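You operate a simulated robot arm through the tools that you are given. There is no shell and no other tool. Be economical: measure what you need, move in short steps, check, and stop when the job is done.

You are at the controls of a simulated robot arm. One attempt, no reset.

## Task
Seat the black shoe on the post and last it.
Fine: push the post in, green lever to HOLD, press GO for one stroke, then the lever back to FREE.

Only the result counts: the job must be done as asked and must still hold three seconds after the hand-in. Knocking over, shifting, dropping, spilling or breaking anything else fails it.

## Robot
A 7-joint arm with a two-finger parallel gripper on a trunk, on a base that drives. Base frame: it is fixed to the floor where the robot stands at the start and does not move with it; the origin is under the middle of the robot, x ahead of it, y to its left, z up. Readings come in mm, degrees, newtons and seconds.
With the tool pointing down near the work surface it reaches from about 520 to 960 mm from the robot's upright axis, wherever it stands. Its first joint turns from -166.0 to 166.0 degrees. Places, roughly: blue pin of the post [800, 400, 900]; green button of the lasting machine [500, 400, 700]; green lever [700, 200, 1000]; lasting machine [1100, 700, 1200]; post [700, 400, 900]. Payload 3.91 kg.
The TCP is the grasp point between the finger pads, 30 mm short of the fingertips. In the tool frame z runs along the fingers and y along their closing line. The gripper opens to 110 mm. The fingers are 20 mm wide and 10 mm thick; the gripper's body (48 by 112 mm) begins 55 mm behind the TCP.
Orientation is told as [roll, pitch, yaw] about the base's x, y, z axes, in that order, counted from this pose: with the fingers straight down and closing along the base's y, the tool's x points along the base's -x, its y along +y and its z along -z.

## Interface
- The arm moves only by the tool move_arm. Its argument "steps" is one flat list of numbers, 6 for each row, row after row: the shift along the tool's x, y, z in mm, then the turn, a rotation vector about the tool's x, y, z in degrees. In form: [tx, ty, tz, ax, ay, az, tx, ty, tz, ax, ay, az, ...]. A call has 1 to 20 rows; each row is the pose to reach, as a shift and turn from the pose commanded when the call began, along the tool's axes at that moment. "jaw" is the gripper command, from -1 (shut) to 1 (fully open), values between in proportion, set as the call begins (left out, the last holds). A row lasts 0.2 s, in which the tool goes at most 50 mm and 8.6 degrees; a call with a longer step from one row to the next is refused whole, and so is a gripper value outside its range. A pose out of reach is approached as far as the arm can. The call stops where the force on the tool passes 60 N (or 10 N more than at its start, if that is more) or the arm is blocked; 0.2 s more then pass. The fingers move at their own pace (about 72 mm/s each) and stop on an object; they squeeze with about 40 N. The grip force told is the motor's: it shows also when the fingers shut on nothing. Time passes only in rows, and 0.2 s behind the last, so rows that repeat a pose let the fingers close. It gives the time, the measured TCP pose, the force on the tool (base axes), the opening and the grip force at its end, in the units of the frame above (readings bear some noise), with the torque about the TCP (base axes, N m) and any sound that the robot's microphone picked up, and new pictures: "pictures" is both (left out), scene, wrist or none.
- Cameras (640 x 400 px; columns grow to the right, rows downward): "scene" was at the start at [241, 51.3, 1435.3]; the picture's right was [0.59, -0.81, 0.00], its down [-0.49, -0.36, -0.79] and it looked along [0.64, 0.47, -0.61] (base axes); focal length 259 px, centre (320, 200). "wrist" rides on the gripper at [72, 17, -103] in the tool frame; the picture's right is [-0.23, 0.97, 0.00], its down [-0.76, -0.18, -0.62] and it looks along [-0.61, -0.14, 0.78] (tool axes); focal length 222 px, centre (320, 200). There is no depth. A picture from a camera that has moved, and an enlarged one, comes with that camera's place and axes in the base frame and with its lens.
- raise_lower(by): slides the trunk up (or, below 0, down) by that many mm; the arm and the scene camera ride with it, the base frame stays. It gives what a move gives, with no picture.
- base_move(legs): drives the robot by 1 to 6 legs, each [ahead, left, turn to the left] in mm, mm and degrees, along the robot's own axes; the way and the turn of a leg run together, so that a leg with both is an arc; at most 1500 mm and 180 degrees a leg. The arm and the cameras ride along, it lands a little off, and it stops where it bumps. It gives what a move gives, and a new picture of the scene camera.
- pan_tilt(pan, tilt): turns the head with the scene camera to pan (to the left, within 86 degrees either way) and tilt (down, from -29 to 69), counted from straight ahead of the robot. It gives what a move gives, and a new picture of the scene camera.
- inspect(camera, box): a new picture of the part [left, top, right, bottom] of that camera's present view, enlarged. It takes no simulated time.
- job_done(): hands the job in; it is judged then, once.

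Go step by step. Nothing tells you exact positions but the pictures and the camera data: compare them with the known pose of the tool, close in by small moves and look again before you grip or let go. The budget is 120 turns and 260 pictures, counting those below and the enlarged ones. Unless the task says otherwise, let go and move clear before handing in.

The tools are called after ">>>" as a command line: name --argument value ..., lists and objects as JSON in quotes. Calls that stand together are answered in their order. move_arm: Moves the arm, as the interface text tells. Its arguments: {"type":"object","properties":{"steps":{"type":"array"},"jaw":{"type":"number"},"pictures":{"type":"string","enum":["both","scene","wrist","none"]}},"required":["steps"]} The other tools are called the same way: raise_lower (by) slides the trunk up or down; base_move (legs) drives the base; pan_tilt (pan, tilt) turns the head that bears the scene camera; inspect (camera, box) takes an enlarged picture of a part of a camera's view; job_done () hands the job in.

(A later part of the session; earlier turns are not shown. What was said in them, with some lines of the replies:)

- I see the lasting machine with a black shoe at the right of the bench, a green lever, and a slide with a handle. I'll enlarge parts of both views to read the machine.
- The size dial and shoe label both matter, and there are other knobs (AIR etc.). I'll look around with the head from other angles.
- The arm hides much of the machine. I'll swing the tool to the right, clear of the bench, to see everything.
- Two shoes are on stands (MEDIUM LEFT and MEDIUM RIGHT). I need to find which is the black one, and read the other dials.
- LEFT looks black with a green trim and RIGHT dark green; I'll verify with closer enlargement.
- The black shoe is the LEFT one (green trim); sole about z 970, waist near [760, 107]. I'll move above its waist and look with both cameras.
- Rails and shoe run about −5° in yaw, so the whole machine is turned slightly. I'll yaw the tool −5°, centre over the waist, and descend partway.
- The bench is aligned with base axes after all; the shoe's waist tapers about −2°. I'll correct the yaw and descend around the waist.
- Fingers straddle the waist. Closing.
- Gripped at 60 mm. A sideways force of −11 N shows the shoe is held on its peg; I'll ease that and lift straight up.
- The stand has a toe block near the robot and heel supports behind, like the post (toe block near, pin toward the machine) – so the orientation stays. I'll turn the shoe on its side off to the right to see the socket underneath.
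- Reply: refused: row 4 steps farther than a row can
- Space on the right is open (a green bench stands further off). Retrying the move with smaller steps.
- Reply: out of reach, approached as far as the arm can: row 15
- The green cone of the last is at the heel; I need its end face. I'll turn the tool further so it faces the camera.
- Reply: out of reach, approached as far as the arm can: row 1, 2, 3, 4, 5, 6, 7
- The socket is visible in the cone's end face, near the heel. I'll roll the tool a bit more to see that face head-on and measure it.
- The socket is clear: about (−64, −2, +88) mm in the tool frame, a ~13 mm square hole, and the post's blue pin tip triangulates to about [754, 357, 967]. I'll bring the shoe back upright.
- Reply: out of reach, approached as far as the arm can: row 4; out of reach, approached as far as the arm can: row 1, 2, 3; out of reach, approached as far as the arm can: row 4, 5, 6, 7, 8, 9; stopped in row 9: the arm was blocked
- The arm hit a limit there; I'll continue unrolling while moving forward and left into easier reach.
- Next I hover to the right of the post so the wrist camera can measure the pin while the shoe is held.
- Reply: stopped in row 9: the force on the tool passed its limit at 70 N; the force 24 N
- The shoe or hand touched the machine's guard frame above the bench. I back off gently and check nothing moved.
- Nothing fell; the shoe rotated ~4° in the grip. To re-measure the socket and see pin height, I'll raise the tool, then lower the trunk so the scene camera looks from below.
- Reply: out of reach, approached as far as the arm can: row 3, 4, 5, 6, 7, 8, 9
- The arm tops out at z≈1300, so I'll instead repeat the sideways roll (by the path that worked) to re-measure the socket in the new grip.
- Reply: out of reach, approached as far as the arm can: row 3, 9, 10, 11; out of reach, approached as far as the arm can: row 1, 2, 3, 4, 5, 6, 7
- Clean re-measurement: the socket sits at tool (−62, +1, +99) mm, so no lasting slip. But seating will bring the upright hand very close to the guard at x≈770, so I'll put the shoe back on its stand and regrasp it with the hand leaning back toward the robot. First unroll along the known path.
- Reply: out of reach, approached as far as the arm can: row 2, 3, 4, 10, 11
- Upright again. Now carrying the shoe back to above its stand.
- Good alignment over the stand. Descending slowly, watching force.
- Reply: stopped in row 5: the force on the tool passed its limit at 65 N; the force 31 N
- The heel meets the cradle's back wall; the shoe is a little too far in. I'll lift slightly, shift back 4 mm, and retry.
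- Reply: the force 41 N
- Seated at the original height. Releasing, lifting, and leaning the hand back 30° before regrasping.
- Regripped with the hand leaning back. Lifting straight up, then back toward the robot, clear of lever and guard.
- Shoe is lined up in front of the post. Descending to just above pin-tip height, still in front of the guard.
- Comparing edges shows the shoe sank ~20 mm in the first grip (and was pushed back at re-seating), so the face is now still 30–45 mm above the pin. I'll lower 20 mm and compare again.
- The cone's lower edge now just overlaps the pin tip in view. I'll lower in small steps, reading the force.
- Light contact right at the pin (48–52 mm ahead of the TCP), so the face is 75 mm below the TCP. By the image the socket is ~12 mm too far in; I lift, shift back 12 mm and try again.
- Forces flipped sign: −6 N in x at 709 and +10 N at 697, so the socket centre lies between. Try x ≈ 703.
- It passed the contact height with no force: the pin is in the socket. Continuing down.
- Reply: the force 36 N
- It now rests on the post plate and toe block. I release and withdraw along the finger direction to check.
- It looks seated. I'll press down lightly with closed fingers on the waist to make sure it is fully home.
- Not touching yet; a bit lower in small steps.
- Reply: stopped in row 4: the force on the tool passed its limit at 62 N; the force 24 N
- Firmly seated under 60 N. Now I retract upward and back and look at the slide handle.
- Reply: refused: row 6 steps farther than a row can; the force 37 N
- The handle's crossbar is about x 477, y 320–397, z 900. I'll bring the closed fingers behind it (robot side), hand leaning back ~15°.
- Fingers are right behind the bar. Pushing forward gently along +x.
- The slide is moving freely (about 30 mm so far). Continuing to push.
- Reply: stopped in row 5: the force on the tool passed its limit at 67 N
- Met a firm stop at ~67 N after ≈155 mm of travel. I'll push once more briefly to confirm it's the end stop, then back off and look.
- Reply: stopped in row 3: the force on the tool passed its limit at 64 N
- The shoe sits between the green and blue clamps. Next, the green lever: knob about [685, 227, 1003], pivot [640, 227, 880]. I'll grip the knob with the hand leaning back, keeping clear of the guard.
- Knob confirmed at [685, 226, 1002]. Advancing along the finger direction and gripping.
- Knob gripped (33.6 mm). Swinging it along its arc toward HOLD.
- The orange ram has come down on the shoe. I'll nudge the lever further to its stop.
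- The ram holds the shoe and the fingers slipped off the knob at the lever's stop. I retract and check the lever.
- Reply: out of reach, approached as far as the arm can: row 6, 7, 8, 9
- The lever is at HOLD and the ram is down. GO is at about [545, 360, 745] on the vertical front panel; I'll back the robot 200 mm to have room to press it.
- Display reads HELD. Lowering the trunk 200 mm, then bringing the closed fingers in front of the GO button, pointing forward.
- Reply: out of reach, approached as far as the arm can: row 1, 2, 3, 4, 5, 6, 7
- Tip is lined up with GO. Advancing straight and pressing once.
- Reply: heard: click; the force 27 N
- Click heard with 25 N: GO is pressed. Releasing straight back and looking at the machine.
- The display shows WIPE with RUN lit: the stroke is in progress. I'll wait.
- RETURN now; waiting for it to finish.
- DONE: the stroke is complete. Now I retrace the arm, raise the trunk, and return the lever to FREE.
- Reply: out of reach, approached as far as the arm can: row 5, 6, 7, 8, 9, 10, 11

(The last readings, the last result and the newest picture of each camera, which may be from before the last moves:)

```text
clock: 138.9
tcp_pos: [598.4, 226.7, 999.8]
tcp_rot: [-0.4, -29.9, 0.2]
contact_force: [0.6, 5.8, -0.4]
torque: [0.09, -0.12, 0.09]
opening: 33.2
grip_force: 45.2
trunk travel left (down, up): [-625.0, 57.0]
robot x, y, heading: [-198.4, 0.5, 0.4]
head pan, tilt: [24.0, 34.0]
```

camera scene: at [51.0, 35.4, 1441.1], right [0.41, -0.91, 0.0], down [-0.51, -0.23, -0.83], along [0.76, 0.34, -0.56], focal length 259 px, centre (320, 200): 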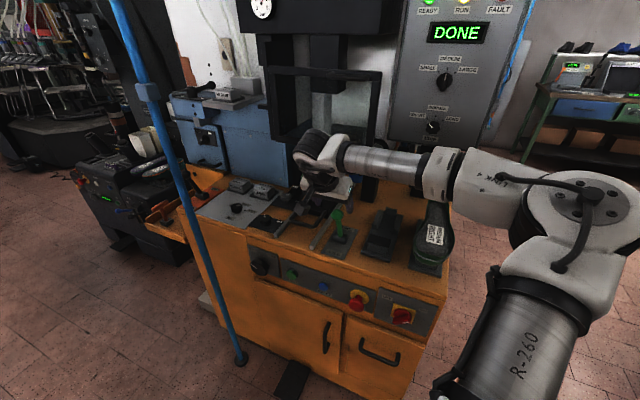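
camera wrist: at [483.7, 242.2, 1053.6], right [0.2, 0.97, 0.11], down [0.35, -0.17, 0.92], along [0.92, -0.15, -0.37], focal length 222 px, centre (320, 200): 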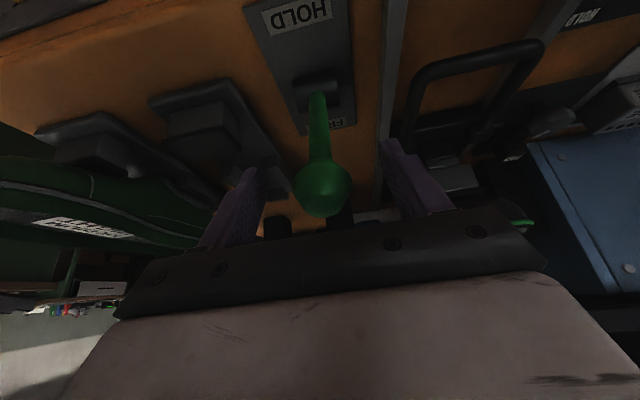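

Gripped again. Swinging the lever back to FREE.

>>> move_arm --steps '[-9.05, 0.5, 1.5, 0, 0, 0, -17.6, 0.5, 4.15, 0, 0, 0, -25.9, 0.5, 7.4, 0, 0, 0, -33.9, 0.5, 11.1, 0, 0, 0, -41.7, 0.5, 15.4, 0, 0, 0, -49.1, 0.5, 20.3, 0, 0, 0, -56.3, 0.5, 25.7, 0, 0, 0, -63, 0.5, 31.5, 0, 0, 0, -69.3, 0.5, 37.8, 0, 0, 0, -73.7, 0.5, 42.8, 0, 0, 0, -73.7, 0.5, 42.8, 0, 0, 0]' --pictures "scene"

>>> inspect --camera "scene" --box '[260, 100, 430, 260]'

```text
clock: 141.3
tcp_pos: [684.2, 226.1, 1003.7]
tcp_rot: [-0.3, -30.1, 0.1]
contact_force: [-2.0, 5.3, 14.1]
torque: [-0.04, 1.06, 0.0]
opening: 33.2
grip_force: 45.5
trunk travel left (down, up): [-625.0, 57.0]
robot x, y, heading: [-203.0, -3.8, 0.1]
head pan, tilt: [24.0, 34.0]
camera scene: at [49.7, 35.9, 1441.5], right [0.41, -0.91, 0.0], down [-0.51, -0.23, -0.83], along [0.76, 0.34, -0.56], focal length 259 px, centre (320, 200)
```

scene: 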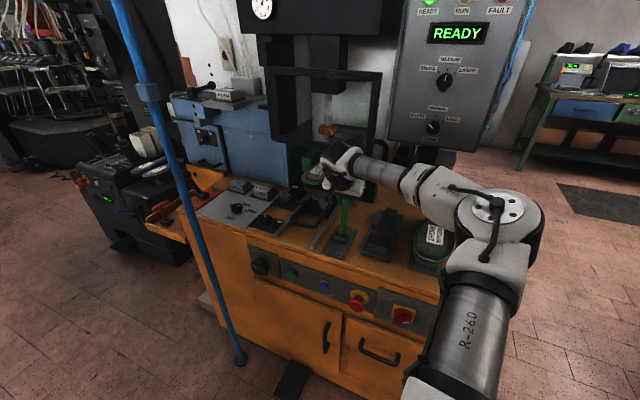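

```text
2.50 times, centred on (345, 180) of scene
camera zoom: at [49.7, 35.9, 1441.5], right [0.41, -0.91, 0.0], down [-0.51, -0.23, -0.83], along [0.76, 0.34, -0.56], focal length 648 px, centre (258, 250)
```

zoom: 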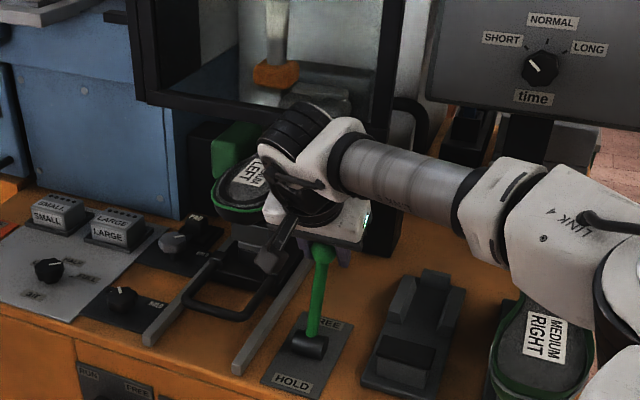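

Display shows READY and the ram is up: lever is at FREE. Releasing and retracting.

>>> move_arm --steps '[0, 0, 0, 0, 0, 0, 0, 0, 0, 0, 0, 0, 0, 0, -5, 0, 0, 0, 0, 0, -40, 0, 0, 0, 0, 0, -80, 0, 0, 0, 0, 0, -120, 0, 0, 0, 10, -40, -140, 0, 0, 0, 30, -80, -160, 0, 0, 0, 50, -120, -180, 0, 0, 0, 70, -160, -200, 0, 0, 0, 90, -200, -215, 0, 0, 0, 110, -240, -230, 0, 0, 0]' --jaw 0.5 --pictures "scene"

>>> inspect --camera "scene" --box '[230, 100, 430, 270]'

>>> pan_tilt --pan 24 --tilt 20

```text
clock: 143.9
tcp_pos: [473.9, -13.9, 1146.0]
tcp_rot: [-0.4, -29.9, 0.1]
contact_force: [-0.1, -0.3, -0.2]
torque: [0.02, -0.03, -0.02]
opening: 82.6
grip_force: 0.0
trunk travel left (down, up): [-625.0, 57.0]
robot x, y, heading: [-198.7, 0.0, -0.0]
head pan, tilt: [24.0, 34.0]
camera scene: at [50.7, 35.1, 1441.2], right [0.41, -0.91, 0.0], down [-0.51, -0.23, -0.83], along [0.76, 0.34, -0.56], focal length 259 px, centre (320, 200)
```

scene: 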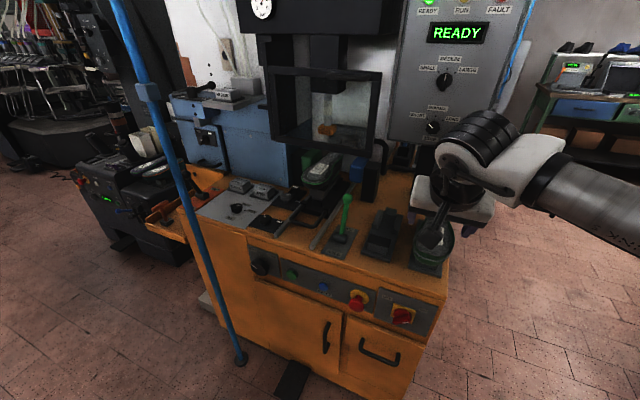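

```text
2.35 times, centred on (330, 185) of scene
camera zoom: at [50.7, 35.1, 1441.2], right [0.41, -0.91, 0.0], down [-0.51, -0.23, -0.83], along [0.76, 0.34, -0.56], focal length 610 px, centre (296, 235)
```

zoom: 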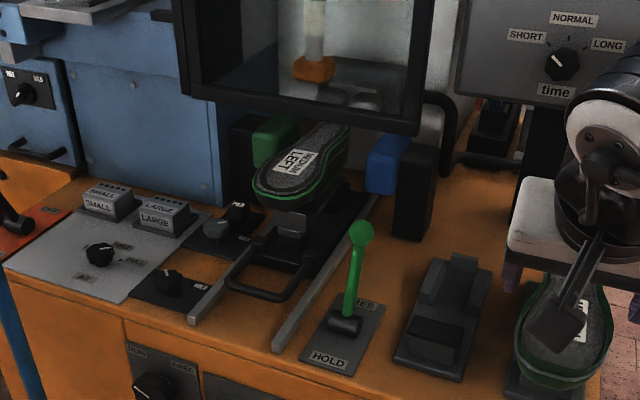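

```text
clock: 144.7
tcp_pos: [475.0, -12.9, 1146.9]
tcp_rot: [-0.5, -29.9, 0.0]
contact_force: [0.0, 0.5, 1.5]
torque: [0.04, 0.0, -0.01]
opening: 82.8
grip_force: 0.1
trunk travel left (down, up): [-625.0, 57.0]
robot x, y, heading: [-200.4, 1.8, 0.1]
head pan, tilt: [24.0, 20.0]
camera scene: at [55.4, 37.6, 1463.3], right [0.41, -0.91, 0.0], down [-0.31, -0.14, -0.94], along [0.86, 0.38, -0.34], focal length 259 px, centre (320, 200)
```

scene: 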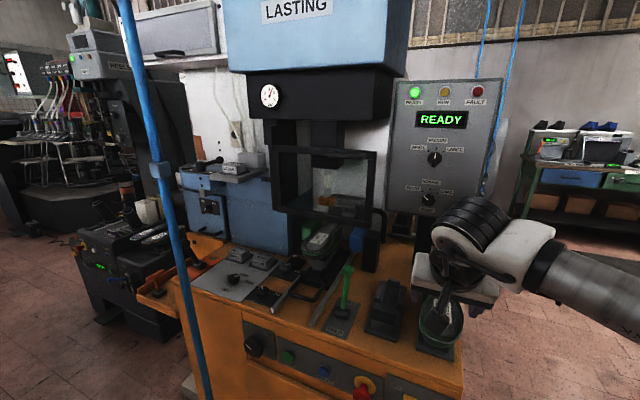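

The shoe is on the post inside the machine, the lever is at FREE, READY is lit with no fault, and the arm is clear, so I'm handing in.

>>> job_done

```text
The job is handed in.
```

The black (left) shoe is seated on the post and lasted. I pushed the post in, set the lever to HOLD and pressed GO once. The stroke ran through to DONE, then I put the lever back to FREE. The machine shows READY with no fault, and the job is handed in.

On the way, the shoe bumped the machine's guard frame once (about 70 N). The later pictures show nothing knocked over or out of place.
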